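You operate a simulated robot arm through the tools that you are given. There is no shell and no other tool. Be economical: measure what you need, move in short steps, check, and stop when the job is done.

You run a simulated robot arm. Do the job below in one go: nothing can be reset, and whatever is moved stays where it is left.

Task
Thin the paint in the blue pail, stir it and dip the wire's end.
Fine: water from the grey can beside the pail, up to the line; wooden stick, back in the orange tube after; wire with yellow grip; can and wire back in their places. Set down upright: grey can.
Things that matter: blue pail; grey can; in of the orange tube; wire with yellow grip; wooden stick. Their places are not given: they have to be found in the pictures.

Only the result counts: the job must be done as asked and must still hold three seconds after the hand-in. Knocking over, shifting, dropping, spilling or breaking anything else fails it.

Robot
A 6-joint arm with a two-finger parallel gripper, fixed in place. Base frame: the origin is at the foot of the arm, x ahead of it, y to its left, z up; the work surface is at about z = 740. Units: mm, degrees, N and s.
With the tool pointing down near the work surface it reaches from about 140 to 740 mm from the base axis. Its first joint turns from -166.0 to 166.0 degrees. Payload 3.91 kg.
The TCP is the grasp point between the finger pads, 30 mm short of the fingertips. In the tool frame z runs along the fingers and y along their closing line. Largest opening 110 mm; finger width 20, thickness 10; the body of the gripper, 48 by 112 mm, starts 55 mm behind the TCP.
Orientation is that of the tool frame in the base frame, as [roll, pitch, yaw] about the fixed x, y, z axes, in that order (R = Rz(yaw) Ry(pitch) Rx(roll)). With the fingers straight down and closing along the base's y, the tool's x points along the base's -x, its y along +y and its z along -z.

Tools
- The arm moves only by the tool arm_command. Its argument "commands" is a list of rows, each a list of 2 entries, a list of its own where there are three numbers: the shift along the tool's x, y, z in mm, then the turn, a rotation vector about the tool's x, y, z in degrees. In form: [[[x, y, z], [wx, wy, wz]], ...]. A call has 1 to 10 rows; each row shifts and turns the commanded pose from where the row before left it, along the tool's axes as they then stand. "hand" is the gripper command, from -1 (fully open) to 1 (shut), values between in proportion, set as the call begins (left out, the last holds). Each row takes 0.2 s and may step no farther than 50 mm and 8.6 degrees from the row before; otherwise, or with a gripper value out of range, the whole call is refused. Where a pose cannot be reached the arm comes as near as it can. A force on the tool above 40 N (or 10 N above the force at the start of the call, whichever is more), or a blocked arm, ends the call early, and 0.2 s more pass. Each finger travels about 45 mm/s and halts on what it meets, pressing with about 29 N; the grip force reading is that of the motor and also rises with nothing between the fingers. The clock runs only during rows and for 0.2 s after the last one: add rows that do not move to give the fingers time. The reply holds the time, the measured pose of the TCP, the force on the tool along the base axes, the opening and the grip force, in the units named above and with some noise, with the torque about the TCP (base axes, N m) and any sound that the robot's microphone picked up.
- Cameras (640 x 400 px; columns grow to the right, rows downward): "scene" is fixed at [221, 648.7, 1513.6]; the picture's right is [-1.00, -0.05, 0.00], its down [-0.02, 0.38, -0.93] and it looks along [0.05, -0.92, -0.38] (base axes); focal length 337 px, centre (320, 200). "wrist" rides on the gripper at [71, 22, -107] in the tool frame; the picture's right is [-0.29, 0.96, 0.00], its down [-0.76, -0.23, -0.61] and it looks along [-0.58, -0.18, 0.79] (tool axes); focal length 243 px, centre (320, 200).
- grab_frame(camera): a new picture of that camera. It takes no simulated time.
- move_column(by): slides the trunk up (or, below 0, down) by that many mm; the arm rides with it, the base frame stays. It gives what a move gives, with no picture.
- pixel_to_xyz(camera, pixels): for up to 12 pixels [column, row] of the newest picture of that camera ("zoom" is the newest enlarged one), the place [x, y, z] in the base frame of the surface seen there, good to about 2 mm. It takes no simulated time.
- enlarge(camera, box): a new picture of the part [left, top, right, bottom] of that camera's present view, enlarged. It takes no simulated time.
- close_job(): hands the job in; it is judged then, once.

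Work in short steps. Measure before you move; look again where a grasp or a placing could have gone wrong, and mend it. You have 80 turns and 34 pictures in all, those below and enlarged ones among them. Open the gripper and draw the arm clear of the work before you hand the job in, unless the task says otherwise; then end with one line.

The tools are called after "Request:" by a JSON object that holds its "name" and its "arguments". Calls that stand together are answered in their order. arm_command: Moves the arm, as the interface text tells. Its arguments: {"type":"object","properties":{"commands":{"type":"array","items":{"type":"array"}},"hand":{"type":"number"}},"required":["commands"]} The other tools are called the same way: move_column (by) slides the trunk up or down; grab_frame (camera) takes a picture; pixel_to_xyz (camera, pixels) gives the place of the surface under pixels of a picture; enlarge (camera, box) takes an enlarged picture of a part of a camera's view; close_job () hands the job in.

At the start:

```text
t: 0.0
tcp_pos: [263.6, -374.7, 1095.4]
tool_rot: [179.9, 0.0, 180.0]
wrist_force: [-0.4, -0.1, -0.4]
ft_torque: [0.01, -0.01, 0.0]
width: 110.0
finger_force: 0.1
trunk travel left (down, up): [-525.0, 65.0]
```

scene: 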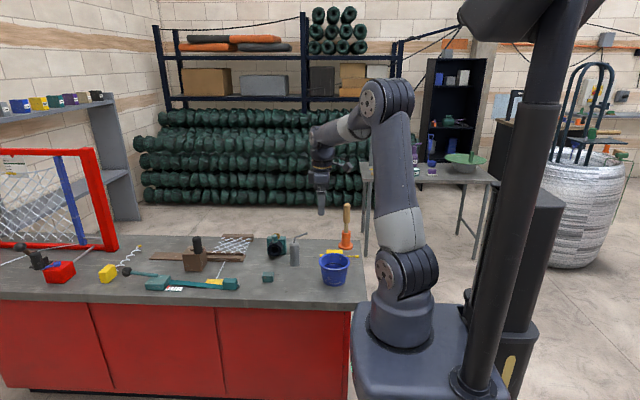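
wrist: 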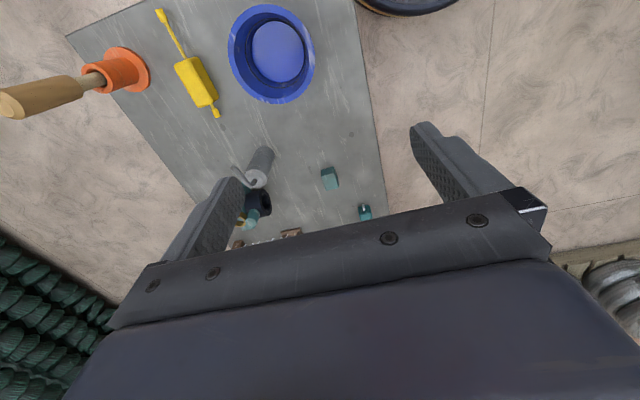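

The pail is at scene (334,267), with the orange tube and stick at (346,235), a grey can at about (295,250) and the yellow grip near (345,253). I'll enlarge both views.

Request:
{"name": "enlarge", "arguments": {"camera": "scene", "box": [255, 195, 375, 295]}}

Request:
{"name": "enlarge", "arguments": {"camera": "wrist", "box": [60, 0, 400, 230]}}

```text
4.00 times, centred on (315, 245) of scene
```

zoom: 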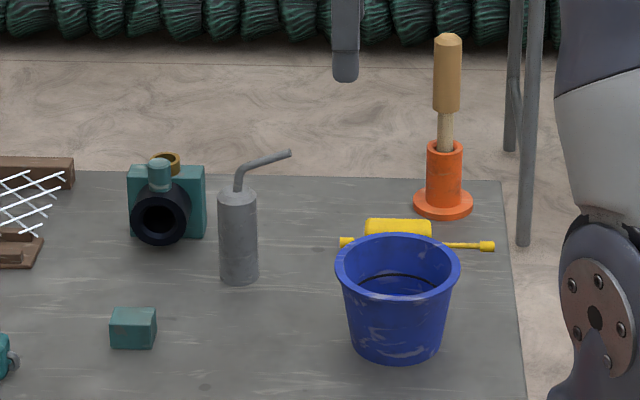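

```text
1.74 times, centred on (230, 115) of wrist
```

zoom: 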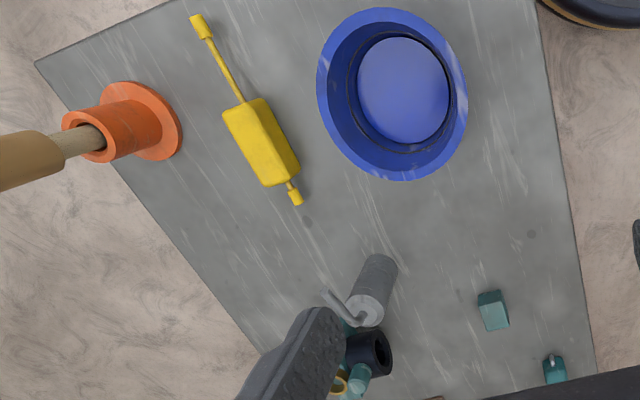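

I'll measure points on each object in the wrist zoom, along with the paint level, the line and the rim.

Request:
{"name": "pixel_to_xyz", "arguments": {"camera": "zoom", "pixels": [[405, 90], [358, 92], [322, 90], [462, 100], [400, 10], [400, 176], [402, 32], [405, 152], [448, 92], [362, 312], [328, 294], [385, 262]]}}

Request:
{"name": "pixel_to_xyz", "arguments": {"camera": "zoom", "pixels": [[200, 28], [222, 65], [240, 98], [262, 145], [282, 180], [295, 198], [228, 120], [262, 102], [298, 165], [80, 138], [160, 120], [125, 90]]}}

Request:
{"name": "grab_frame", "arguments": {"camera": "scene"}}

Request:
{"name": "pixel_to_xyz", "arguments": {"camera": "scene", "pixels": [[346, 205], [346, 215], [346, 226], [346, 240], [346, 246], [294, 243], [294, 255], [294, 264], [305, 239], [310, 237], [299, 242], [335, 275]]}}

```text
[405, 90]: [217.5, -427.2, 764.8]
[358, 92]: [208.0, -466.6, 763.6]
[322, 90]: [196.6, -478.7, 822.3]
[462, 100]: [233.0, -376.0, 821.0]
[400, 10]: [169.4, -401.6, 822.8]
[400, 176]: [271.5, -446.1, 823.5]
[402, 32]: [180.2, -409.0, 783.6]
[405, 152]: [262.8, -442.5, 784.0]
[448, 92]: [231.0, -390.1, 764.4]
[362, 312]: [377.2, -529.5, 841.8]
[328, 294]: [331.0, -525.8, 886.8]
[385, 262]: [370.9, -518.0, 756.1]
```

```text
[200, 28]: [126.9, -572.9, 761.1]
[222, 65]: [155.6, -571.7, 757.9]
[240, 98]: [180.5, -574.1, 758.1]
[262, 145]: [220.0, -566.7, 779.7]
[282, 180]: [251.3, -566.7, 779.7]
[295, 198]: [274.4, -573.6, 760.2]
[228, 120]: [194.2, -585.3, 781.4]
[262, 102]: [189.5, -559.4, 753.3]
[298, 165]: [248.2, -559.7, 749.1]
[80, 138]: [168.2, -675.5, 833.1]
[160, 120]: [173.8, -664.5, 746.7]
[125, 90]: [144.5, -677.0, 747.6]
```

```text
29 pictures are left
```

scene: 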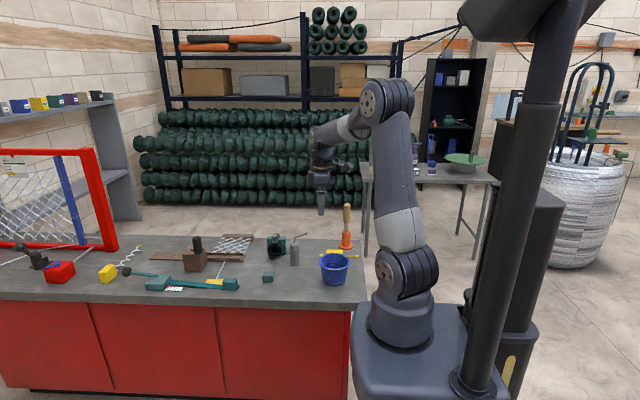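

```text
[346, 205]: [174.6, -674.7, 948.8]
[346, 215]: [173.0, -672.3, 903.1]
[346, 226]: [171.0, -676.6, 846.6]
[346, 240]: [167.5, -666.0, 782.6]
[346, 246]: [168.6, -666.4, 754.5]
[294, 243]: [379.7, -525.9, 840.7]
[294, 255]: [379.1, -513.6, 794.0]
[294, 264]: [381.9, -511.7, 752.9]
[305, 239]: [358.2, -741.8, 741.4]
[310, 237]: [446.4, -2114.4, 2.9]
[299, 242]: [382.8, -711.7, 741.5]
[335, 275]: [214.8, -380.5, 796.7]
```

The pail, can, wire and tube are all located. Next I'll check how close the green fixture is to the can at scene (276,246), and turn the gripper high up to a horizontal pose facing -y with the camera on top.

Request:
{"name": "pixel_to_xyz", "arguments": {"camera": "scene", "pixels": [[276, 252], [284, 250], [286, 240], [268, 246], [280, 247], [276, 240], [289, 255], [299, 255], [341, 212], [351, 212], [346, 231], [346, 204]]}}

Request:
{"name": "arm_command", "arguments": {"commands": [[[0, 0, 0], [0, 0, -8.5]], [[0, 0, 0], [0, 0, -8.5]], [[0, 0, 0], [0, 0, -8.5]], [[0, 0, 0], [0, 0, -8.5]], [[0, 0, 0], [0, 0, -8.5]], [[0, 0, 0], [0, 0, -8.5]], [[0, 0, 0], [0, 0, -8.5]], [[0, 0, 0], [0, 0, -8.5]], [[0, 0, 0], [0, 0, -8.5]], [[0, 0, 0], [0, 0, -8.5]]]}}

```text
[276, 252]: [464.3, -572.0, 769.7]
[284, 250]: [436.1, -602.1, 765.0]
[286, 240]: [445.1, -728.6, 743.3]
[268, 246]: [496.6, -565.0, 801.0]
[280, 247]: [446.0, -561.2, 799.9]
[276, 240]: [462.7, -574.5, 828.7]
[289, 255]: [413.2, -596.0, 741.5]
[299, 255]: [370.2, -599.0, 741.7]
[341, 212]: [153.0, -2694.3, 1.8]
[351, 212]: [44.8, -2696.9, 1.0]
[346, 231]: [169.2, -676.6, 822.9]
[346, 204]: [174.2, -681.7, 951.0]
```

```text
t: 2.2
tcp_pos: [262.5, -374.9, 1093.6]
tool_rot: [-179.9, 0.1, -95.0]
wrist_force: [-0.4, 0.0, 0.4]
ft_torque: [0.0, -0.01, -0.02]
width: 109.9
finger_force: 0.1
trunk travel left (down, up): [-525.0, 65.0]
```

The yaw worked, with 5° left to go. Now I'll pitch the tool to horizontal.

Request:
{"name": "arm_command", "arguments": {"commands": [[[0, 0, 0], [0, 0, -5]], [[0, 0, 0], [0, 8.5, 0]], [[0, 0, 0], [0, 8.5, 0]], [[0, 0, 0], [0, 8.5, 0]], [[0, 0, 0], [0, 8.5, 0]], [[0, 0, 0], [0, 8.5, 0]], [[0, 0, 0], [0, 8.5, 0]], [[0, 0, 0], [0, 8.5, 0]], [[0, 0, 0], [0, 8.5, 0]], [[0, 0, 0], [0, 8.5, 0]]], "hand": -0.1}}

```text
t: 4.4
tcp_pos: [263.9, -375.2, 1094.1]
tool_rot: [179.9, -76.6, -90.0]
wrist_force: [0.5, -0.5, 0.5]
ft_torque: [0.0, 0.01, 0.02]
width: 60.6
finger_force: 0.1
trunk travel left (down, up): [-525.0, 65.0]
```

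Finishing the pitch, then moving over toward the can, still high.

Request:
{"name": "arm_command", "arguments": {"commands": [[[0, 0, 0], [0, 7, 0]], [[0, 0, 0], [0, 6.4, 0]], [[0, -40, 0], [0, 0, 0]], [[0, -40, 10], [0, 0, 0]], [[-40, -35, 0], [0, 0, 0]], [[-45, 0, 0], [0, 0, 0]], [[-45, 0, 0], [0, 0, 0]], [[-45, 0, 0], [0, 0, 0]], [[0, 0, 0], [0, 0, 0]]]}}

Request:
{"name": "grab_frame", "arguments": {"camera": "scene"}}

Request:
{"name": "grab_frame", "arguments": {"camera": "wrist"}}

```text
refused: row 5 steps farther than a row can; nothing moved
```

```text
28 pictures are left
```

scene: 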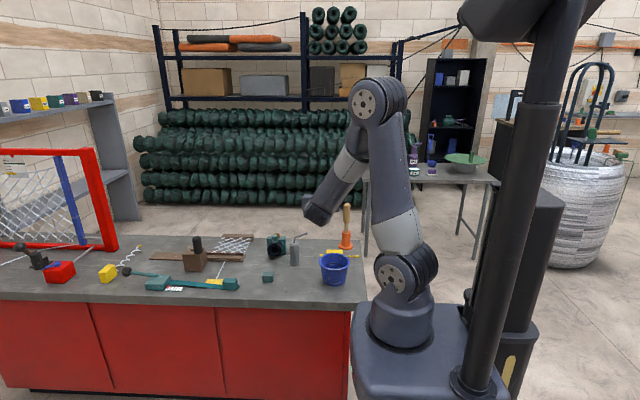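

```text
27 pictures are left
```

wrist: 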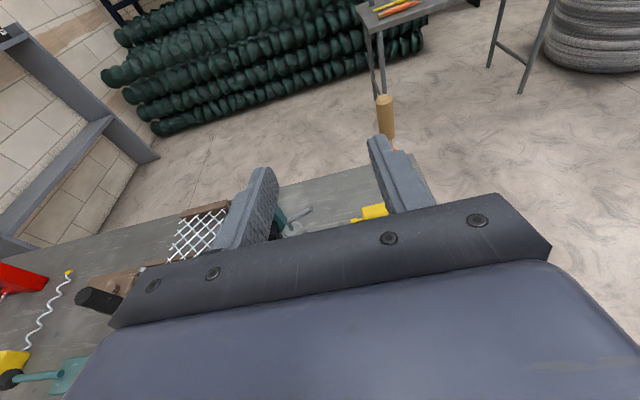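

The move was refused because row 5 was too long. I'll resend it with smaller steps.

Request:
{"name": "arm_command", "arguments": {"commands": [[[0, 0, 0], [0, 7, 0]], [[0, 0, 0], [0, 6.4, 0]], [[0, -40, 0], [0, 0, 0]], [[0, -40, 10], [0, 0, 0]], [[-20, -35, 0], [0, 0, 0]], [[-45, 0, 0], [0, 0, 0]], [[-45, 0, 0], [0, 0, 0]], [[-45, 0, 0], [0, 0, 0]], [[-30, 0, 0], [0, 0, 0]], [[0, 0, 0], [0, 0, 0]]]}}

Request:
{"name": "enlarge", "arguments": {"camera": "wrist", "box": [160, 60, 560, 310]}}

```text
t: 6.6
tcp_pos: [380.4, -383.7, 907.9]
tool_rot: [-167.3, -89.9, -102.7]
wrist_force: [0.8, 0.7, -0.3]
ft_torque: [0.01, -0.02, 0.02]
width: 60.4
finger_force: 0.1
trunk travel left (down, up): [-525.0, 65.0]
```

```text
1.60 times, centred on (360, 185) of wrist
```

zoom: 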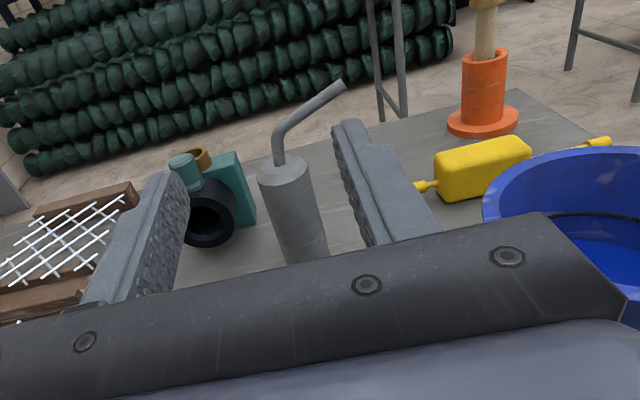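

The can sits between the fingers at zoom (290,205). I'll measure the can, its spout and its neighbours from here.

Request:
{"name": "pixel_to_xyz", "arguments": {"camera": "zoom", "pixels": [[260, 180], [312, 170], [286, 190], [270, 225], [326, 215], [300, 240], [284, 155], [280, 132], [338, 86], [345, 82], [255, 215], [225, 245]]}}

```text
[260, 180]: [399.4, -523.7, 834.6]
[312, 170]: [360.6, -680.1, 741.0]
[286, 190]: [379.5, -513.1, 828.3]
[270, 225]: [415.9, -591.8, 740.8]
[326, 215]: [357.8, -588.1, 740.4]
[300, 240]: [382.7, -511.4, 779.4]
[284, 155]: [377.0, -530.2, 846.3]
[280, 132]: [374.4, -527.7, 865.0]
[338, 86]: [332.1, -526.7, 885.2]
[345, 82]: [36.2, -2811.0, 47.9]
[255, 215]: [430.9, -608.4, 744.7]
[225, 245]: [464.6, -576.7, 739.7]
```

The can axis is at about (380,-531) with a radius near 19 and its top at 841. I'll lower to z=805 and then move straight in along -y.

Request:
{"name": "arm_command", "arguments": {"commands": [[[-45, 0, 0], [0, 0, 0]], [[-45, 0, 0], [0, 0, 0]], [[-13, 0, 10], [0, 0, 0]], [[0, 0, 45], [0, 0, 0]], [[0, 0, 45], [0, 0, 0]], [[0, 0, 25], [0, 0, 0]], [[0, 0, 0], [0, 0, 0]]]}}

Request:
{"name": "enlarge", "arguments": {"camera": "wrist", "box": [160, 60, 560, 310]}}

```text
t: 8.2
tcp_pos: [378.9, -509.9, 806.4]
tool_rot: [177.4, -89.9, -87.5]
wrist_force: [-0.1, 0.4, -0.7]
ft_torque: [-0.01, 0.0, -0.02]
width: 60.5
finger_force: 0.1
trunk travel left (down, up): [-525.0, 65.0]
```

```text
1.60 times, centred on (360, 185) of wrist
```

zoom: 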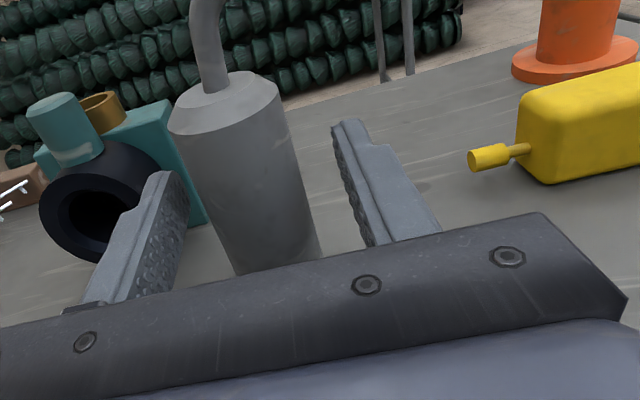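

The can is between the fingers. I'll move in another 21 mm and close.

Request:
{"name": "arm_command", "arguments": {"commands": [[[0, -0.7, 21], [0, 0, 0]], [[0, 0, 0], [0, 0, 0]]]}}

Request:
{"name": "arm_command", "arguments": {"commands": [[[0, 0, 0], [0, 0, 0]], [[0, 0, 0], [0, 0, 0]], [[0, 0, 0], [0, 0, 0]], [[0, 0, 0], [0, 0, 0]]], "hand": 1}}

```text
t: 8.8
tcp_pos: [379.3, -529.9, 806.9]
tool_rot: [166.4, -89.8, -76.5]
wrist_force: [-0.6, 0.0, -0.3]
ft_torque: [0.04, 0.03, -0.01]
width: 60.3
finger_force: 0.1
trunk travel left (down, up): [-525.0, 65.0]
```

```text
t: 9.8
tcp_pos: [379.6, -529.5, 806.7]
tool_rot: [176.3, -89.9, -86.4]
wrist_force: [0.9, -0.7, -0.1]
ft_torque: [-0.01, -0.08, 0.01]
width: 39.0
finger_force: 29.3
trunk travel left (down, up): [-525.0, 65.0]
```

Gripped at a width of 39. I'll lift straight up, carry the can to beside the pail with the spout tip over it, then check.

Request:
{"name": "arm_command", "arguments": {"commands": [[[20, 0, 0], [0, 0, 0]], [[35, 0, 0], [0, 0, 0]], [[35, 0, 0], [0, 0, 0]], [[30, 0, 0], [0, 0, 0]], [[0, 18, -26], [0, 0, 0]], [[0, 18, -26], [0, 0, 0]], [[0, 18, -26], [0, 0, 0]], [[0, 17, -26], [0, 0, 0]], [[0, 0, 0], [0, 0, 0]]]}}

Request:
{"name": "enlarge", "arguments": {"camera": "scene", "box": [255, 185, 375, 295]}}

```text
t: 11.8
tcp_pos: [307.4, -425.3, 925.0]
tool_rot: [-174.8, -90.0, -95.3]
wrist_force: [0.2, -0.6, -1.2]
ft_torque: [0.02, -0.06, 0.01]
width: 38.9
finger_force: 29.2
trunk travel left (down, up): [-525.0, 65.0]
```

```text
3.64 times, centred on (315, 240) of scene
```

zoom: 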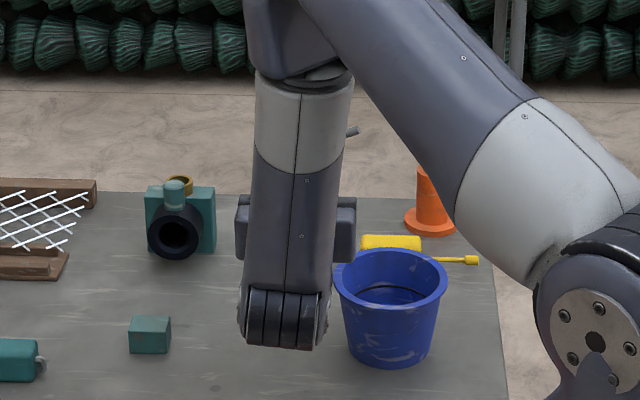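

The spout tip at zoom (352,132) is on the pail's side and the pail is undisturbed. I'll lower 35 mm and begin tilting about the approach axis.

Request:
{"name": "arm_command", "arguments": {"commands": [[[-35, 0, 0], [0, 0, 0]], [[0, 0, 0], [0, 0, 8]], [[0, 0, 0], [0, 0, 8]], [[0, 0, 0], [0, 0, 8]], [[0, 0, 0], [0, 0, 8]], [[0, 0, 0], [0, 0, 8]], [[0, 0, 0], [0, 0, 0]]]}}

Request:
{"name": "enlarge", "arguments": {"camera": "scene", "box": [255, 185, 375, 295]}}

```text
t: 13.4
tcp_pos: [308.2, -426.1, 891.4]
tool_rot: [-90.2, -49.8, -179.9]
wrist_force: [0.1, -0.1, -1.9]
ft_torque: [0.06, 0.07, 0.01]
width: 38.5
finger_force: 29.2
trunk travel left (down, up): [-525.0, 65.0]
```

```text
3.64 times, centred on (315, 240) of scene
```

zoom: 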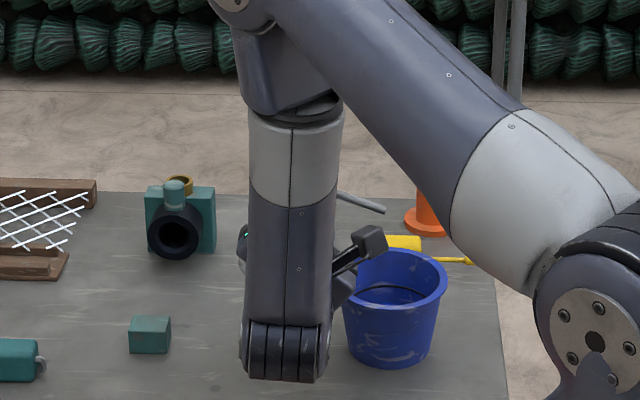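

The tilt is 40°, with the spout tip at zoom (383,210) and no flow visible. I'll check the tip position, wrist clearance and paint level.

Request:
{"name": "pixel_to_xyz", "arguments": {"camera": "zoom", "pixels": [[382, 209], [285, 350], [285, 378], [390, 300], [372, 238], [385, 290], [405, 250]]}}

```text
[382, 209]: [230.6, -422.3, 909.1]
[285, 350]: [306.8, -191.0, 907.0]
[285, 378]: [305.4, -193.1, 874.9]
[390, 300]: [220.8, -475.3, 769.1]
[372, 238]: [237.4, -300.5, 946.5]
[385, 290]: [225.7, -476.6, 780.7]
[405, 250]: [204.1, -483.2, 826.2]
```

The tip is over the pail. I'll tilt on to 60° in small steps and lower 20 mm, then look at the paint level.

Request:
{"name": "arm_command", "arguments": {"commands": [[[-8, 6.4, 0], [0, 0, 5]], [[-7, 7, 0], [0, 0, 5]], [[0, 0, 0], [0, 0, 5]], [[0, 0, 0], [0, 0, 5]], [[0, 0, 0], [0, 0, 0]], [[0, 0, 0], [0, 0, 0]]]}}

Request:
{"name": "enlarge", "arguments": {"camera": "scene", "box": [295, 220, 375, 290]}}

```text
t: 14.8
tcp_pos: [308.4, -426.9, 871.0]
tool_rot: [-90.1, -30.0, 180.0]
wrist_force: [-0.2, -0.6, -2.0]
ft_torque: [0.02, 0.11, 0.03]
width: 38.6
finger_force: 29.0
trunk travel left (down, up): [-525.0, 65.0]
```

```text
5.71 times, centred on (335, 255) of scene
```

zoom: 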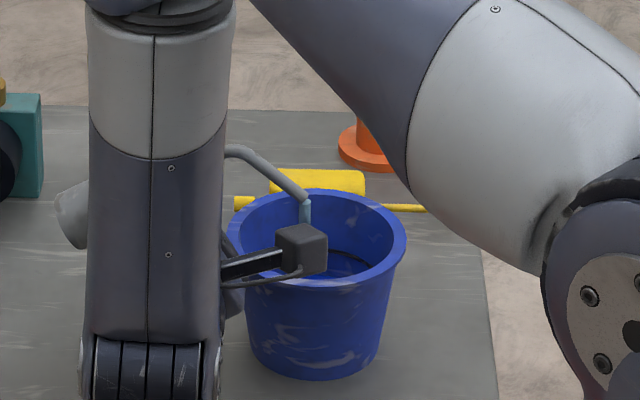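

Water is flowing at zoom (305,212). I'll read the level inside the pail; time stands still while I do.

Request:
{"name": "pixel_to_xyz", "arguments": {"camera": "zoom", "pixels": [[345, 274], [350, 268], [340, 262], [360, 262], [355, 255], [345, 245], [370, 268], [335, 275], [305, 212], [305, 200]]}}

Request:
{"name": "enlarge", "arguments": {"camera": "wrist", "box": [200, 0, 640, 275]}}

```text
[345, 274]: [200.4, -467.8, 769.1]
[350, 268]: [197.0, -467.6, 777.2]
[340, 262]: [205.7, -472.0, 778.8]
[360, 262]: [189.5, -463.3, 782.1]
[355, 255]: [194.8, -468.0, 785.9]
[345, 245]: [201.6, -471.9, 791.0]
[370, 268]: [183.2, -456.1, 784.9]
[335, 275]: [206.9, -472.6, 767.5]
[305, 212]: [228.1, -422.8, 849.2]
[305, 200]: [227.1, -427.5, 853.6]
```

```text
1.45 times, centred on (420, 138) of wrist
```

zoom: 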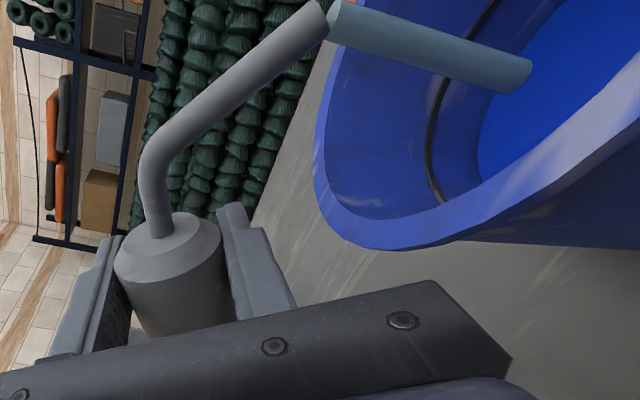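

The wrist view shows the stream, the black line at (437,120) and the paint surface at (570,110). I'll measure the level from it.

Request:
{"name": "pixel_to_xyz", "arguments": {"camera": "zoom", "pixels": [[570, 110], [600, 60], [500, 130], [437, 120], [432, 150], [520, 75], [480, 130], [455, 55]]}}

```text
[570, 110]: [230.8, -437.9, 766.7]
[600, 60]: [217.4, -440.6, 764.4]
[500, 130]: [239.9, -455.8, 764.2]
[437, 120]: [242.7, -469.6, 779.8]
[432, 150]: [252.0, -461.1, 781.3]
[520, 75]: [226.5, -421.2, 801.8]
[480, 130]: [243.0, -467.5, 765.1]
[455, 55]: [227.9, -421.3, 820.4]
```

The level is still about 765 and the line is about 781. I'll hold for 1.2 s and measure again.

Request:
{"name": "arm_command", "arguments": {"commands": [[[0, 0, 0], [0, 0, 0]], [[0, 0, 0], [0, 0, 0]], [[0, 0, 0], [0, 0, 0]], [[0, 0, 0], [0, 0, 0]], [[0, 0, 0], [0, 0, 0]]]}}

Request:
{"name": "enlarge", "arguments": {"camera": "wrist", "box": [440, 0, 640, 125]}}

Request:
{"name": "pixel_to_xyz", "arguments": {"camera": "zoom", "pixels": [[480, 250], [560, 130], [400, 300], [340, 330], [330, 300], [300, 300], [370, 330], [390, 270]]}}

```text
t: 16.0
tcp_pos: [308.1, -426.3, 871.0]
tool_rot: [-90.1, -29.8, 180.0]
wrist_force: [-0.3, -0.4, -2.4]
ft_torque: [0.04, 0.08, 0.02]
width: 38.6
finger_force: 28.8
trunk travel left (down, up): [-525.0, 65.0]
```

```text
3.20 times, centred on (540, 62) of wrist
```

zoom: 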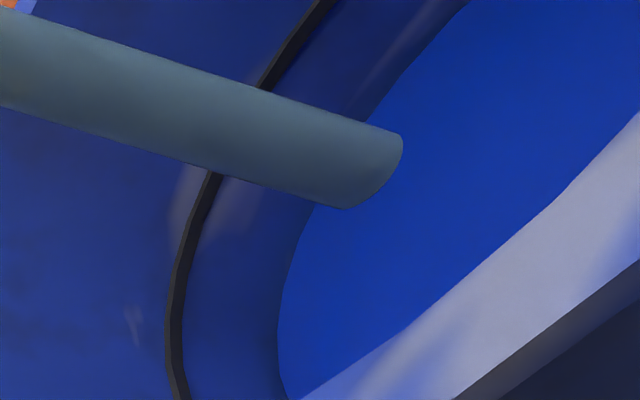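

```text
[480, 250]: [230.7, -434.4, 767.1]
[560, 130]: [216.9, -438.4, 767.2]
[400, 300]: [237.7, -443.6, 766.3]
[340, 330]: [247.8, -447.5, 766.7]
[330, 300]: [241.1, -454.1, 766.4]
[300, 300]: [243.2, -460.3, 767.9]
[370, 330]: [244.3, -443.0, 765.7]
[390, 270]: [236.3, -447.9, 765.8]
```

It rose about 1.5 mm in 1.2 s, with roughly 14 mm to go. I'll hold for 4 s more.

Request:
{"name": "arm_command", "arguments": {"commands": [[[0, 0, 0], [0, 0, 0]], [[0, 0, 0], [0, 0, 0]], [[0, 0, 0], [0, 0, 0]], [[0, 0, 0], [0, 0, 0]], [[0, 0, 0], [0, 0, 0]], [[0, 0, 0], [0, 0, 0]], [[0, 0, 0], [0, 0, 0]], [[0, 0, 0], [0, 0, 0]], [[0, 0, 0], [0, 0, 0]], [[0, 0, 0], [0, 0, 0]]]}}

Request:
{"name": "arm_command", "arguments": {"commands": [[[0, 0, 0], [0, 0, 0]], [[0, 0, 0], [0, 0, 0]], [[0, 0, 0], [0, 0, 0]], [[0, 0, 0], [0, 0, 0]], [[0, 0, 0], [0, 0, 0]], [[0, 0, 0], [0, 0, 0]], [[0, 0, 0], [0, 0, 0]], [[0, 0, 0], [0, 0, 0]]]}}

Request:
{"name": "enlarge", "arguments": {"camera": "wrist", "box": [440, 0, 640, 125]}}

Request:
{"name": "pixel_to_xyz", "arguments": {"camera": "zoom", "pixels": [[480, 250], [560, 130], [400, 300], [340, 330], [330, 300], [300, 300], [370, 330], [390, 270]]}}

```text
t: 18.2
tcp_pos: [309.5, -427.0, 870.3]
tool_rot: [-90.1, -30.0, 180.0]
wrist_force: [-0.2, 0.3, -1.4]
ft_torque: [0.01, 0.06, 0.04]
width: 38.7
finger_force: 29.2
trunk travel left (down, up): [-525.0, 65.0]
```

```text
t: 20.0
tcp_pos: [309.0, -426.9, 870.9]
tool_rot: [-90.0, -30.0, -180.0]
wrist_force: [-0.3, 0.6, -1.0]
ft_torque: [0.01, 0.08, 0.0]
width: 38.6
finger_force: 28.6
trunk travel left (down, up): [-525.0, 65.0]
```

```text
3.20 times, centred on (540, 62) of wrist
```

zoom: 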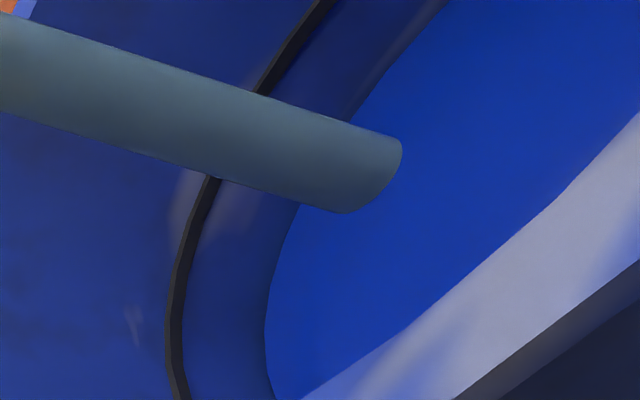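

```text
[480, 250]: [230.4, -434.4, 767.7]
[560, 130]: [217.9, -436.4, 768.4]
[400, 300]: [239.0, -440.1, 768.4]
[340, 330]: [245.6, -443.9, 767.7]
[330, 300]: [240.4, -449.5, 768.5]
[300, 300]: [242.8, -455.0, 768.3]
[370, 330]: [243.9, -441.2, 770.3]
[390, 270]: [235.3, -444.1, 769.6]
```

The paint edge moved from column 282 to 267 at row 300, and the line is at about 180, so the flow is slow. I'll tilt 8° more and watch for 3 s.

Request:
{"name": "arm_command", "arguments": {"commands": [[[0, 0, 0], [0, 0, 4]], [[0, 0, 0], [0, 0, 4]], [[0, 0, 0], [0, 0, 0]], [[0, 0, 0], [0, 0, 0]], [[0, 0, 0], [0, 0, 0]], [[0, 0, 0], [0, 0, 0]], [[0, 0, 0], [0, 0, 0]], [[0, 0, 0], [0, 0, 0]], [[0, 0, 0], [0, 0, 0]], [[0, 0, 0], [0, 0, 0]]]}}

Request:
{"name": "enlarge", "arguments": {"camera": "wrist", "box": [440, 0, 640, 125]}}

Request:
{"name": "pixel_to_xyz", "arguments": {"camera": "zoom", "pixels": [[480, 250], [560, 130], [400, 300], [340, 330], [330, 300], [300, 300], [370, 330], [390, 270]]}}

```text
t: 22.2
tcp_pos: [309.1, -426.3, 870.9]
tool_rot: [-90.1, -22.1, 180.0]
wrist_force: [-0.3, -0.6, -1.2]
ft_torque: [0.01, 0.06, -0.01]
width: 38.7
finger_force: 28.5
trunk travel left (down, up): [-525.0, 65.0]
```

```text
3.20 times, centred on (540, 62) of wrist
```

zoom: 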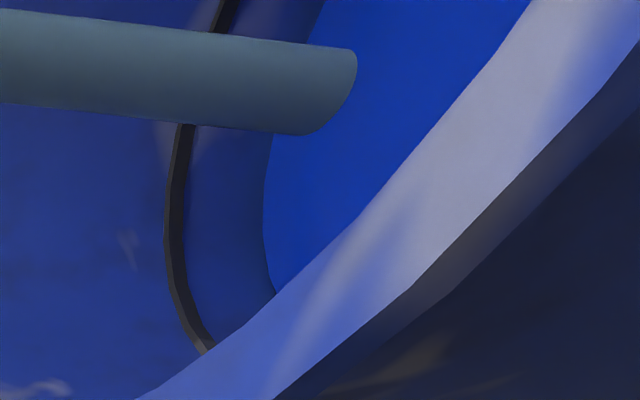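

```text
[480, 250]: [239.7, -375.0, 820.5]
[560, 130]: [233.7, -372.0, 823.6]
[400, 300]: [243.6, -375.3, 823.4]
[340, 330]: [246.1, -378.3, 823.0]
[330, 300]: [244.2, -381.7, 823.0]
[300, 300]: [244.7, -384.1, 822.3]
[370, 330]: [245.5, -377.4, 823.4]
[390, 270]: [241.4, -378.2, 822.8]
```

Measuring the surface in this tilted view.

Request:
{"name": "pixel_to_xyz", "arguments": {"camera": "zoom", "pixels": [[300, 220], [330, 170], [360, 120], [400, 80], [420, 40], [290, 180], [285, 240], [440, 20], [179, 200], [175, 240], [182, 160], [310, 200]]}}

```text
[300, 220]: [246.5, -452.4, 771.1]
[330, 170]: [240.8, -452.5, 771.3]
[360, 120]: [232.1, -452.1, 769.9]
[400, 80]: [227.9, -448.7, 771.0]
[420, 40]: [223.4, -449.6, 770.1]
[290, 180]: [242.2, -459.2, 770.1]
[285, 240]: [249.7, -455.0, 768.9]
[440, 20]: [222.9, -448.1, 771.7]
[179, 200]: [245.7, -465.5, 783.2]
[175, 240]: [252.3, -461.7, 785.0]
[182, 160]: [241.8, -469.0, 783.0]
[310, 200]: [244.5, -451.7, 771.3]
```

The level is about 770.6 and the line about 783, and the flow is now near 1 mm/s. I'll hold about 6 s, then recheck.

Request:
{"name": "arm_command", "arguments": {"commands": [[[0, 0, 0], [0, 0, 0]], [[0, 0, 0], [0, 0, 0]], [[0, 0, 0], [0, 0, 0]], [[0, 0, 0], [0, 0, 0]], [[0, 0, 0], [0, 0, 0]], [[0, 0, 0], [0, 0, 0]], [[0, 0, 0], [0, 0, 0]], [[0, 0, 0], [0, 0, 0]], [[0, 0, 0], [0, 0, 0]], [[0, 0, 0], [0, 0, 0]]]}}

Request:
{"name": "arm_command", "arguments": {"commands": [[[0, 0, 0], [0, 0, 0]], [[0, 0, 0], [0, 0, 0]], [[0, 0, 0], [0, 0, 0]], [[0, 0, 0], [0, 0, 0]], [[0, 0, 0], [0, 0, 0]], [[0, 0, 0], [0, 0, 0]], [[0, 0, 0], [0, 0, 0]], [[0, 0, 0], [0, 0, 0]], [[0, 0, 0], [0, 0, 0]], [[0, 0, 0], [0, 0, 0]]]}}

Request:
{"name": "arm_command", "arguments": {"commands": [[[0, 0, 0], [0, 0, 0]], [[0, 0, 0], [0, 0, 0]], [[0, 0, 0], [0, 0, 0]], [[0, 0, 0], [0, 0, 0]], [[0, 0, 0], [0, 0, 0]], [[0, 0, 0], [0, 0, 0]], [[0, 0, 0], [0, 0, 0]]]}}

Request:
{"name": "enlarge", "arguments": {"camera": "wrist", "box": [440, 0, 640, 125]}}

Request:
{"name": "pixel_to_xyz", "arguments": {"camera": "zoom", "pixels": [[300, 220], [330, 170], [360, 120], [400, 80], [420, 40], [290, 180], [285, 240], [440, 20], [179, 200], [175, 240], [182, 160], [310, 200]]}}

```text
t: 24.4
tcp_pos: [307.7, -425.8, 871.6]
tool_rot: [-90.1, -22.0, 180.0]
wrist_force: [-0.3, 0.0, -2.6]
ft_torque: [0.0, 0.08, 0.03]
width: 39.0
finger_force: 29.0
trunk travel left (down, up): [-525.0, 65.0]
```

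```text
t: 26.6
tcp_pos: [307.2, -426.8, 870.7]
tool_rot: [-90.0, -22.0, -180.0]
wrist_force: [0.2, 0.8, -1.8]
ft_torque: [-0.02, 0.1, 0.03]
width: 38.9
finger_force: 28.3
trunk travel left (down, up): [-525.0, 65.0]
```

```text
t: 28.2
tcp_pos: [308.5, -426.2, 872.1]
tool_rot: [-90.1, -22.1, 179.9]
wrist_force: [-0.6, -0.3, -1.4]
ft_torque: [-0.02, 0.08, 0.0]
width: 38.9
finger_force: 28.8
trunk travel left (down, up): [-525.0, 65.0]
```

```text
3.20 times, centred on (540, 62) of wrist
```

zoom: 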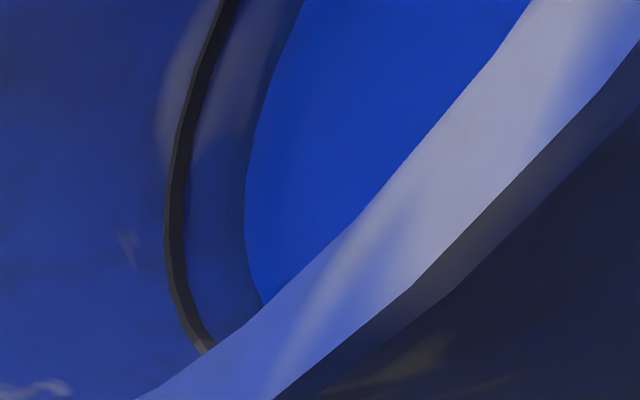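

```text
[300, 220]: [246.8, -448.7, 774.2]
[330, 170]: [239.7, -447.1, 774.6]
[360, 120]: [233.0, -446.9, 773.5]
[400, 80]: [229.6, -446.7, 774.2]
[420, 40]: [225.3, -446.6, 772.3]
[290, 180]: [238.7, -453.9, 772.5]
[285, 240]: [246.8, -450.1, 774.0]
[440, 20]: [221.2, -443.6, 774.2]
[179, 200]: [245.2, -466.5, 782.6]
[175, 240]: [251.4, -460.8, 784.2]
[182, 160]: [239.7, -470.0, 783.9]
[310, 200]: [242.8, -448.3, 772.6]
```

The stream has stopped, so the flow limits itself with tilt. The level is about 773.6 against a line at 783.5. I'll tilt 5° more and wait 4 s.

Request:
{"name": "arm_command", "arguments": {"commands": [[[0, 0, 0], [0, 0, 5]], [[0, 0, 0], [0, 0, 0]], [[0, 0, 0], [0, 0, 0]], [[0, 0, 0], [0, 0, 0]], [[0, 0, 0], [0, 0, 0]], [[0, 0, 0], [0, 0, 0]], [[0, 0, 0], [0, 0, 0]], [[0, 0, 0], [0, 0, 0]], [[0, 0, 0], [0, 0, 0]], [[0, 0, 0], [0, 0, 0]]]}}

Request:
{"name": "arm_command", "arguments": {"commands": [[[0, 0, 0], [0, 0, 0]], [[0, 0, 0], [0, 0, 0]], [[0, 0, 0], [0, 0, 0]], [[0, 0, 0], [0, 0, 0]], [[0, 0, 0], [0, 0, 0]], [[0, 0, 0], [0, 0, 0]], [[0, 0, 0], [0, 0, 0]], [[0, 0, 0], [0, 0, 0]], [[0, 0, 0], [0, 0, 0]]]}}

Request:
{"name": "enlarge", "arguments": {"camera": "wrist", "box": [440, 0, 640, 125]}}

Request:
{"name": "pixel_to_xyz", "arguments": {"camera": "zoom", "pixels": [[300, 170], [330, 140], [360, 90], [400, 50], [420, 20], [290, 180], [285, 190], [440, 10], [179, 200], [175, 240], [182, 160], [310, 150]]}}

```text
t: 30.4
tcp_pos: [308.1, -427.0, 870.5]
tool_rot: [-90.1, -16.9, 180.0]
wrist_force: [0.1, 0.0, -1.4]
ft_torque: [0.02, 0.03, 0.02]
width: 38.8
finger_force: 28.8
trunk travel left (down, up): [-525.0, 65.0]
```

```text
t: 32.4
tcp_pos: [307.0, -427.3, 869.7]
tool_rot: [-90.1, -17.0, -180.0]
wrist_force: [-0.3, -0.2, -2.3]
ft_torque: [-0.02, 0.07, 0.0]
width: 38.8
finger_force: 29.2
trunk travel left (down, up): [-525.0, 65.0]
```

```text
3.20 times, centred on (540, 62) of wrist
```

zoom: 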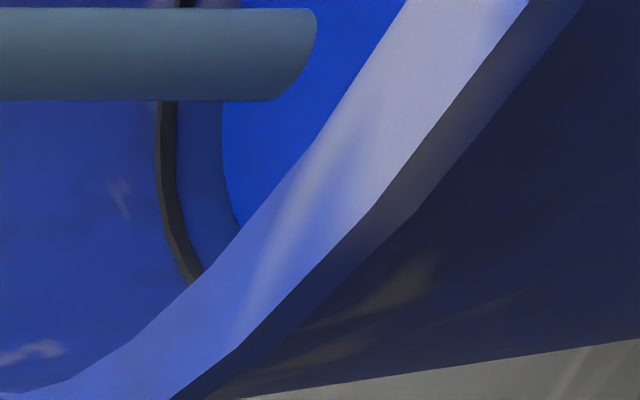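

```text
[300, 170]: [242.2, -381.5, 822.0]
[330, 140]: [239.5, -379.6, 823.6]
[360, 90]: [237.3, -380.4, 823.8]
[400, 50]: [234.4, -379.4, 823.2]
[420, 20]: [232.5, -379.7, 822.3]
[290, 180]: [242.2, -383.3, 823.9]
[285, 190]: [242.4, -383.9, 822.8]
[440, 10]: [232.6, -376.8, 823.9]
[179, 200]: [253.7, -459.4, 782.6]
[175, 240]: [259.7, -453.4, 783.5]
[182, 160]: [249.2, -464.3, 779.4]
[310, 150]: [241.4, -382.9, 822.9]
```

It is still flowing, with about 7 mm left to the line. I'll wait another 4 s and recheck.

Request:
{"name": "arm_command", "arguments": {"commands": [[[0, 0, 0], [0, 0, 0]], [[0, 0, 0], [0, 0, 0]], [[0, 0, 0], [0, 0, 0]], [[0, 0, 0], [0, 0, 0]], [[0, 0, 0], [0, 0, 0]], [[0, 0, 0], [0, 0, 0]], [[0, 0, 0], [0, 0, 0]], [[0, 0, 0], [0, 0, 0]], [[0, 0, 0], [0, 0, 0]], [[0, 0, 0], [0, 0, 0]]]}}

Request:
{"name": "arm_command", "arguments": {"commands": [[[0, 0, 0], [0, 0, 0]], [[0, 0, 0], [0, 0, 0]], [[0, 0, 0], [0, 0, 0]], [[0, 0, 0], [0, 0, 0]], [[0, 0, 0], [0, 0, 0]], [[0, 0, 0], [0, 0, 0]], [[0, 0, 0], [0, 0, 0]], [[0, 0, 0], [0, 0, 0]], [[0, 0, 0], [0, 0, 0]]]}}

Request:
{"name": "enlarge", "arguments": {"camera": "wrist", "box": [440, 0, 640, 125]}}

Request:
{"name": "pixel_to_xyz", "arguments": {"camera": "zoom", "pixels": [[235, 150], [250, 160], [280, 130], [300, 110], [320, 80], [340, 40], [245, 190], [360, 20], [168, 180], [166, 130], [260, 130], [350, 30]]}}

```text
t: 34.6
tcp_pos: [308.8, -425.6, 871.1]
tool_rot: [-90.1, -17.0, 179.9]
wrist_force: [0.6, 0.3, -1.2]
ft_torque: [-0.01, 0.07, 0.01]
width: 38.7
finger_force: 28.6
trunk travel left (down, up): [-525.0, 65.0]
```

```text
t: 36.6
tcp_pos: [308.2, -426.6, 870.3]
tool_rot: [-90.1, -17.1, -180.0]
wrist_force: [0.4, -0.5, -2.1]
ft_torque: [0.0, 0.11, 0.02]
width: 38.9
finger_force: 29.5
trunk travel left (down, up): [-525.0, 65.0]
```

```text
3.20 times, centred on (540, 62) of wrist
```

zoom: 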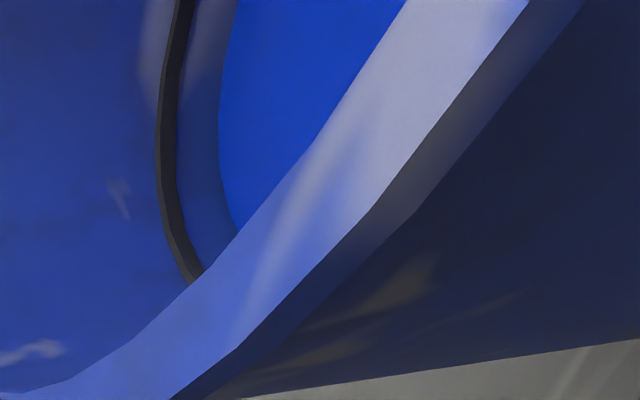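

```text
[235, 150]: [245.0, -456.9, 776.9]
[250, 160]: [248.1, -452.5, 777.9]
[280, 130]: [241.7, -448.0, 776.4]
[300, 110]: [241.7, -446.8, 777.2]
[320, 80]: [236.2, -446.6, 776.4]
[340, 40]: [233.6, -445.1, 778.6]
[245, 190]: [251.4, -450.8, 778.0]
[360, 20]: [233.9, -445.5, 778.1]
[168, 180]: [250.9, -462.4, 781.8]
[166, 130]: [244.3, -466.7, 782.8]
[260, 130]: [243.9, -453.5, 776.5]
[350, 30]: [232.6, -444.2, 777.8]
```

The flow stopped again at about 777.3, with the line at 782.7. A 5° tilt gave about 3.7 mm, so I'll tilt 6° more and wait for it to finish.

Request:
{"name": "arm_command", "arguments": {"commands": [[[0, 0, 0], [0, 0, 3]], [[0, 0, 0], [0, 0, 3]], [[0, 0, 0], [0, 0, 0]], [[0, 0, 0], [0, 0, 0]], [[0, 0, 0], [0, 0, 0]], [[0, 0, 0], [0, 0, 0]], [[0, 0, 0], [0, 0, 0]], [[0, 0, 0], [0, 0, 0]], [[0, 0, 0], [0, 0, 0]], [[0, 0, 0], [0, 0, 0]]]}}

Request:
{"name": "arm_command", "arguments": {"commands": [[[0, 0, 0], [0, 0, 0]], [[0, 0, 0], [0, 0, 0]], [[0, 0, 0], [0, 0, 0]], [[0, 0, 0], [0, 0, 0]], [[0, 0, 0], [0, 0, 0]], [[0, 0, 0], [0, 0, 0]], [[0, 0, 0], [0, 0, 0]], [[0, 0, 0], [0, 0, 0]], [[0, 0, 0], [0, 0, 0]], [[0, 0, 0], [0, 0, 0]]]}}

Request:
{"name": "arm_command", "arguments": {"commands": [[[0, 0, 0], [0, 0, 0]], [[0, 0, 0], [0, 0, 0]], [[0, 0, 0], [0, 0, 0]], [[0, 0, 0], [0, 0, 0]], [[0, 0, 0], [0, 0, 0]], [[0, 0, 0], [0, 0, 0]], [[0, 0, 0], [0, 0, 0]], [[0, 0, 0], [0, 0, 0]], [[0, 0, 0], [0, 0, 0]], [[0, 0, 0], [0, 0, 0]]]}}

Request:
{"name": "enlarge", "arguments": {"camera": "wrist", "box": [440, 0, 640, 125]}}

Request:
{"name": "pixel_to_xyz", "arguments": {"camera": "zoom", "pixels": [[235, 20], [250, 20], [280, 10], [225, 80], [215, 110], [220, 50], [240, 50], [260, 5], [150, 130], [152, 100], [260, 30], [230, 100]]}}

```text
t: 38.8
tcp_pos: [309.5, -424.9, 870.1]
tool_rot: [-90.2, -11.0, -179.9]
wrist_force: [-0.9, -0.2, -1.5]
ft_torque: [-0.01, 0.04, -0.01]
width: 39.0
finger_force: 28.5
trunk travel left (down, up): [-525.0, 65.0]
```

```text
t: 41.0
tcp_pos: [307.1, -426.1, 871.4]
tool_rot: [-90.2, -11.0, -180.0]
wrist_force: [0.1, -0.8, -0.8]
ft_torque: [0.01, 0.02, 0.0]
width: 38.9
finger_force: 29.2
trunk travel left (down, up): [-525.0, 65.0]
```

```text
t: 43.2
tcp_pos: [309.5, -427.0, 871.1]
tool_rot: [-90.1, -11.0, 179.9]
wrist_force: [-0.2, 0.3, -1.2]
ft_torque: [-0.03, 0.08, 0.02]
width: 38.8
finger_force: 29.1
trunk travel left (down, up): [-525.0, 65.0]
```

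```text
3.20 times, centred on (540, 62) of wrist
```

zoom: 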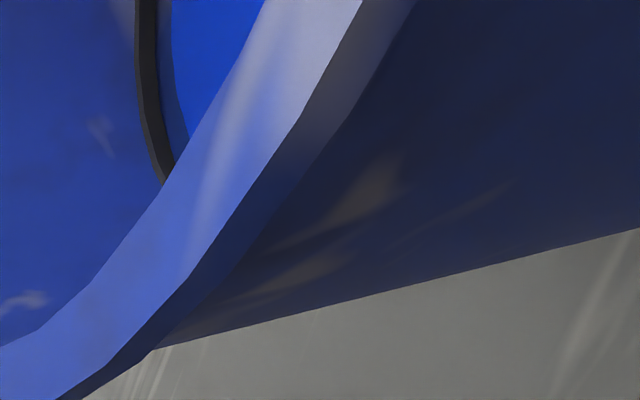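

```text
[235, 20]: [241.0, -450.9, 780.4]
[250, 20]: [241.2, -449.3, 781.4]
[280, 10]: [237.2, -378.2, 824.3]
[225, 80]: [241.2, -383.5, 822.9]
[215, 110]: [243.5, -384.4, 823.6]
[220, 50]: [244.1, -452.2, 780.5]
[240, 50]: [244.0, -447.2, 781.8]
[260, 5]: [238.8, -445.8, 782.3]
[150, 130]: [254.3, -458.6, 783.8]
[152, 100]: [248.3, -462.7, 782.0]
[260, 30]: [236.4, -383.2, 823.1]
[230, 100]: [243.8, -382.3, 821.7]
```

The level is about 781, with the line centre near 783. I'll give it a last 3.5° and wait.

Request:
{"name": "arm_command", "arguments": {"commands": [[[0, 0, 0], [0, 0, 3.5]], [[0, 0, 0], [0, 0, 0]], [[0, 0, 0], [0, 0, 0]], [[0, 0, 0], [0, 0, 0]], [[0, 0, 0], [0, 0, 0]], [[0, 0, 0], [0, 0, 0]], [[0, 0, 0], [0, 0, 0]], [[0, 0, 0], [0, 0, 0]], [[0, 0, 0], [0, 0, 0]], [[0, 0, 0], [0, 0, 0]]]}}

Request:
{"name": "arm_command", "arguments": {"commands": [[[0, 0, 0], [0, 0, 0]], [[0, 0, 0], [0, 0, 0]], [[0, 0, 0], [0, 0, 0]], [[0, 0, 0], [0, 0, 0]], [[0, 0, 0], [0, 0, 0]], [[0, 0, 0], [0, 0, 0]], [[0, 0, 0], [0, 0, 0]], [[0, 0, 0], [0, 0, 0]], [[0, 0, 0], [0, 0, 0]], [[0, 0, 0], [0, 0, 0]]]}}

Request:
{"name": "enlarge", "arguments": {"camera": "wrist", "box": [400, 0, 560, 100]}}

Request:
{"name": "pixel_to_xyz", "arguments": {"camera": "zoom", "pixels": [[350, 10], [370, 10], [360, 30], [350, 50], [375, 20], [345, 80], [290, 60], [285, 100], [400, 5], [340, 40]]}}

```text
t: 45.4
tcp_pos: [308.5, -426.5, 870.8]
tool_rot: [-90.1, -7.4, 180.0]
wrist_force: [0.5, -0.2, -2.0]
ft_torque: [0.03, 0.07, 0.01]
width: 38.7
finger_force: 28.5
trunk travel left (down, up): [-525.0, 65.0]
```

```text
t: 47.6
tcp_pos: [308.0, -426.8, 870.7]
tool_rot: [-90.0, -7.4, 179.9]
wrist_force: [0.9, -0.4, -2.4]
ft_torque: [-0.03, 0.07, -0.02]
width: 39.0
finger_force: 29.2
trunk travel left (down, up): [-525.0, 65.0]
```

```text
4.00 times, centred on (480, 50) of wrist
```

zoom: 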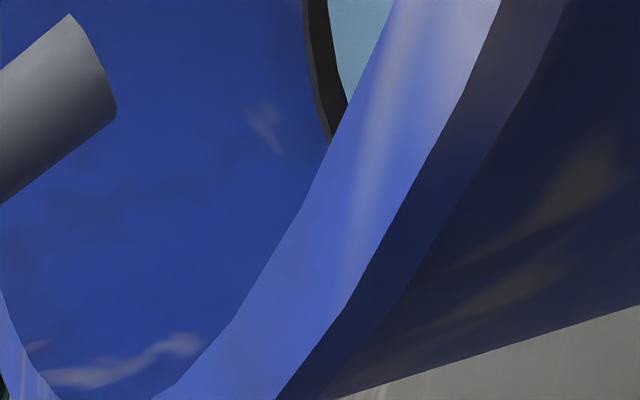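

```text
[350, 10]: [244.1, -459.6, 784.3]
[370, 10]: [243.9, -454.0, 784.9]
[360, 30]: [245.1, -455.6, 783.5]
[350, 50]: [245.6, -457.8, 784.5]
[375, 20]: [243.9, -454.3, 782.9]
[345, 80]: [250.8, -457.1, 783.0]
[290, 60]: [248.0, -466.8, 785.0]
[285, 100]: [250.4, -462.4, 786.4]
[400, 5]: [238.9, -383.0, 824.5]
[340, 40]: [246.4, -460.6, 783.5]
```

The level is about 784, right at the line, and the surface has turned light, meaning water on top. I'll tip the can back upright now.

Request:
{"name": "arm_command", "arguments": {"commands": [[[0, 0, 0], [0, 0, -8.3]], [[0, 0, 0], [0, 0, -8.3]], [[0, 0, 0], [0, 0, -8.3]], [[0, 0, 0], [0, 0, -8.3]], [[0, 0, 0], [0, 0, -8.3]], [[0, 0, 0], [0, 0, -8.3]], [[0, 0, 0], [0, 0, -8.2]], [[0, 0, 0], [0, 0, -8.2]], [[0, 0, 0], [0, 0, -8.2]], [[0, 0, 0], [0, 0, -8.2]]]}}

Request:
{"name": "arm_command", "arguments": {"commands": [[[54, 0, 0], [0, 0, 0]], [[0, 0, 0], [0, 0, 0]]]}}

```text
t: 49.8
tcp_pos: [308.4, -426.8, 871.6]
tool_rot: [112.4, -89.8, -22.5]
wrist_force: [-0.5, -0.2, -1.7]
ft_torque: [0.0, -0.02, 0.0]
width: 38.7
finger_force: 28.7
trunk travel left (down, up): [-525.0, 65.0]
```

```text
refused: row 1 steps farther than a row can; nothing moved
```

Upright again. I'll lift with smaller steps and carry the can back along the reverse path to above its place.

Request:
{"name": "arm_command", "arguments": {"commands": [[[30, 0, 0], [0, 0, 0]], [[24, 0, 0], [0, 0, 0]], [[0, -17.8, 26], [0, 0, 0]], [[0, -17.8, 26], [0, 0, 0]], [[0, -17.8, 26], [0, 0, 0]], [[0, -17.8, 26], [0, 0, 0]], [[0, 0, 0], [0, 0, 0]], [[0, 0, 0], [0, 0, 0]]]}}

Request:
{"name": "arm_command", "arguments": {"commands": [[[-40, 0, 0], [0, 0, 0]], [[-40, 0, 0], [0, 0, 0]], [[-20, 0, 0], [0, 0, 0]], [[-12, 0, 0], [0, 0, 0]], [[0, 0, 0], [0, 0, 0]], [[0, 0, 0], [0, 0, 0]]]}}

```text
t: 51.6
tcp_pos: [379.7, -532.4, 924.9]
tool_rot: [135.1, -89.8, -45.0]
wrist_force: [0.0, 0.2, -0.8]
ft_torque: [-0.03, 0.02, 0.01]
width: 38.8
finger_force: 28.7
trunk travel left (down, up): [-525.0, 65.0]
```

```text
t: 53.0
tcp_pos: [379.4, -532.1, 817.1]
tool_rot: [-19.3, -89.7, 109.2]
wrist_force: [3.4, -8.0, 26.5]
ft_torque: [-0.33, -0.29, 0.11]
width: 39.0
finger_force: 28.5
trunk travel left (down, up): [-525.0, 65.0]
```

Contact came about 8 mm higher than the grasp height, so the can may have slid in the grip or something is in the way. I'll take a look.

Request:
{"name": "grab_frame", "arguments": {"camera": "scene"}}

Request:
{"name": "enlarge", "arguments": {"camera": "wrist", "box": [160, 60, 560, 310]}}

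```text
12 pictures are left
```

scene: 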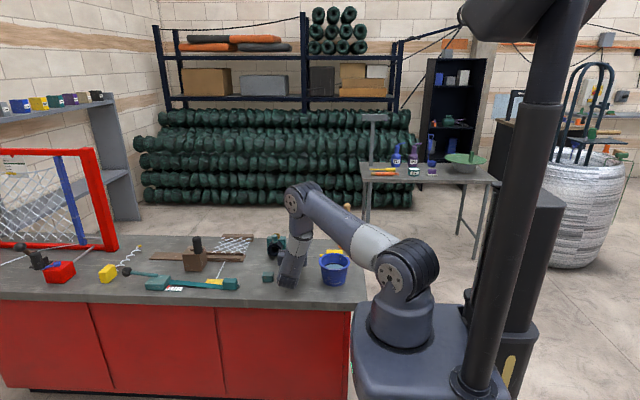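

```text
1.60 times, centred on (360, 185) of wrist
```

zoom: 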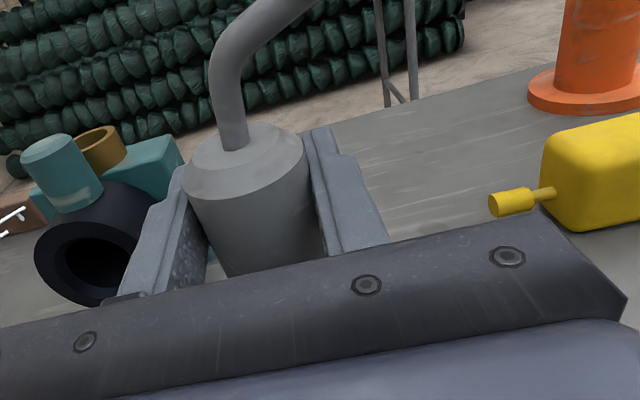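

Measuring the can's top and base against the expected top of 841.

Request:
{"name": "pixel_to_xyz", "arguments": {"camera": "zoom", "pixels": [[262, 165], [210, 165], [280, 140], [238, 180], [250, 215], [233, 148], [225, 260], [200, 205]]}}

Request:
{"name": "pixel_to_xyz", "arguments": {"camera": "scene", "pixels": [[287, 288], [290, 275], [301, 188], [292, 258], [280, 262], [268, 278]]}}

```text
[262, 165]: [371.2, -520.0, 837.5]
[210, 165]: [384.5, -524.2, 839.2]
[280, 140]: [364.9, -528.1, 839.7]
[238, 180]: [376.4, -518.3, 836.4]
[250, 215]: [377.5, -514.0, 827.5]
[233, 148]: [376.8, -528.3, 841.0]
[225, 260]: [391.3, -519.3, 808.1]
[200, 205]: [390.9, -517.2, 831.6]
```

```text
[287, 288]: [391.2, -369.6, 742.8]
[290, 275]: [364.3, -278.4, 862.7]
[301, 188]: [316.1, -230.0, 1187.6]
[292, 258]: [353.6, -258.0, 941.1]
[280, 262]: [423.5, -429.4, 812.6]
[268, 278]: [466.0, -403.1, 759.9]
```

The can's top reads about 840, so it already stands on the table and had slipped about 10 mm in the grip. I'll ease off 3 mm and bring y back 2 mm before releasing.

Request:
{"name": "arm_command", "arguments": {"commands": [[[3, 0, 0], [0, 0, 0]], [[0, 0, -2], [0, 0, 0]], [[0, 0, 0], [0, 0, 0]]]}}

```text
t: 53.8
tcp_pos: [378.1, -528.7, 816.7]
tool_rot: [141.6, -89.8, -51.7]
wrist_force: [0.4, -5.0, 15.1]
ft_torque: [-0.31, -0.26, -0.07]
width: 38.7
finger_force: 28.5
trunk travel left (down, up): [-525.0, 65.0]
```

Request:
{"name": "arm_command", "arguments": {"commands": [[[2, -0.8, -0.5], [0, 0, 0]], [[0.8, 0, -0.5], [0, 0, 0]], [[0, 0, 0], [0, 0, 0]]]}}

```text
t: 54.6
tcp_pos: [380.8, -527.5, 818.0]
tool_rot: [145.3, -89.7, -55.3]
wrist_force: [0.4, 0.1, -1.9]
ft_torque: [0.01, 0.04, 0.04]
width: 38.3
finger_force: 29.2
trunk travel left (down, up): [-525.0, 65.0]
```

It is unloaded now. I'll push y back 1.5 mm, lower 1 mm and open to 60.

Request:
{"name": "arm_command", "arguments": {"commands": [[[0, 0, 1.5], [0, 0, 0]], [[-1, 0, 0], [0, 0, 0]], [[0, 0, 0], [0, 0, 0]]]}}

Request:
{"name": "arm_command", "arguments": {"commands": [[[0, 0, 0], [0, 0, 0]], [[0, 0, 0], [0, 0, 0]], [[0, 0, 0], [0, 0, 0]]], "hand": -0.1}}

Request:
{"name": "arm_command", "arguments": {"commands": [[[0, 0, -30], [0, 0, 0]], [[0, 0, -45], [0, 0, 0]], [[0, 0, -45], [0, 0, 0]], [[30, 0, -10], [0, 0, 0]], [[45, 0, 0], [0, 0, 0]], [[0, 0, 0], [0, 0, 0]]]}}

Request:
{"name": "enlarge", "arguments": {"camera": "wrist", "box": [160, 60, 560, 310]}}

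```text
t: 55.4
tcp_pos: [379.1, -528.7, 817.5]
tool_rot: [135.9, -89.8, -46.0]
wrist_force: [0.0, 0.1, -1.2]
ft_torque: [-0.02, -0.01, 0.01]
width: 38.4
finger_force: 28.9
trunk travel left (down, up): [-525.0, 65.0]
```

```text
t: 56.2
tcp_pos: [380.4, -528.0, 818.0]
tool_rot: [133.4, -89.9, -43.6]
wrist_force: [1.1, 0.4, 0.8]
ft_torque: [0.03, 0.01, -0.03]
width: 60.5
finger_force: 0.0
trunk travel left (down, up): [-525.0, 65.0]
```

```text
t: 57.6
tcp_pos: [379.6, -399.3, 893.3]
tool_rot: [135.9, -89.9, -45.8]
wrist_force: [0.6, 0.7, -0.5]
ft_torque: [0.01, 0.02, 0.01]
width: 60.5
finger_force: 0.2
trunk travel left (down, up): [-525.0, 65.0]
```

```text
1.60 times, centred on (360, 185) of wrist
```

zoom: 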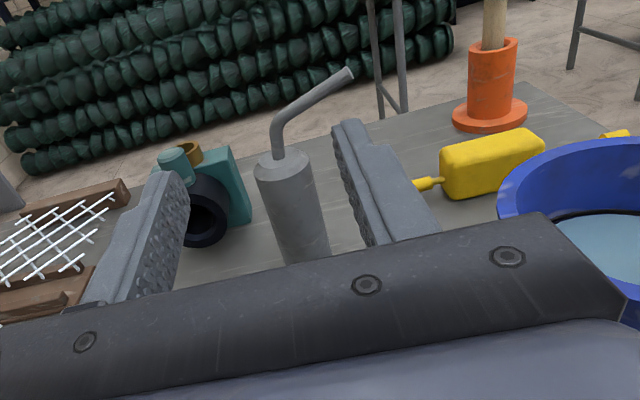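

The can stands upright at zoom (290,205). I'll verify its position and measure the tube, wire and paint in the same frame.

Request:
{"name": "pixel_to_xyz", "arguments": {"camera": "zoom", "pixels": [[258, 180], [286, 188], [300, 240], [283, 152], [345, 76], [490, 90], [468, 95], [514, 85], [492, 45], [492, 15], [600, 235], [436, 183]]}}

```text
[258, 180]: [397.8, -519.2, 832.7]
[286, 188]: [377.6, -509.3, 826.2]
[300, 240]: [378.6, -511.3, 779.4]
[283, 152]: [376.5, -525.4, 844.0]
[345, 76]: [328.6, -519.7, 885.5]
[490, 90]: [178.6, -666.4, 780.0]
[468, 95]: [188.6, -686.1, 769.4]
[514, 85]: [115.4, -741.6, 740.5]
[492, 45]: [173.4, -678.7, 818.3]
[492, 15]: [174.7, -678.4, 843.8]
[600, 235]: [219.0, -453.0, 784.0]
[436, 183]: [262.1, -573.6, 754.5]
```

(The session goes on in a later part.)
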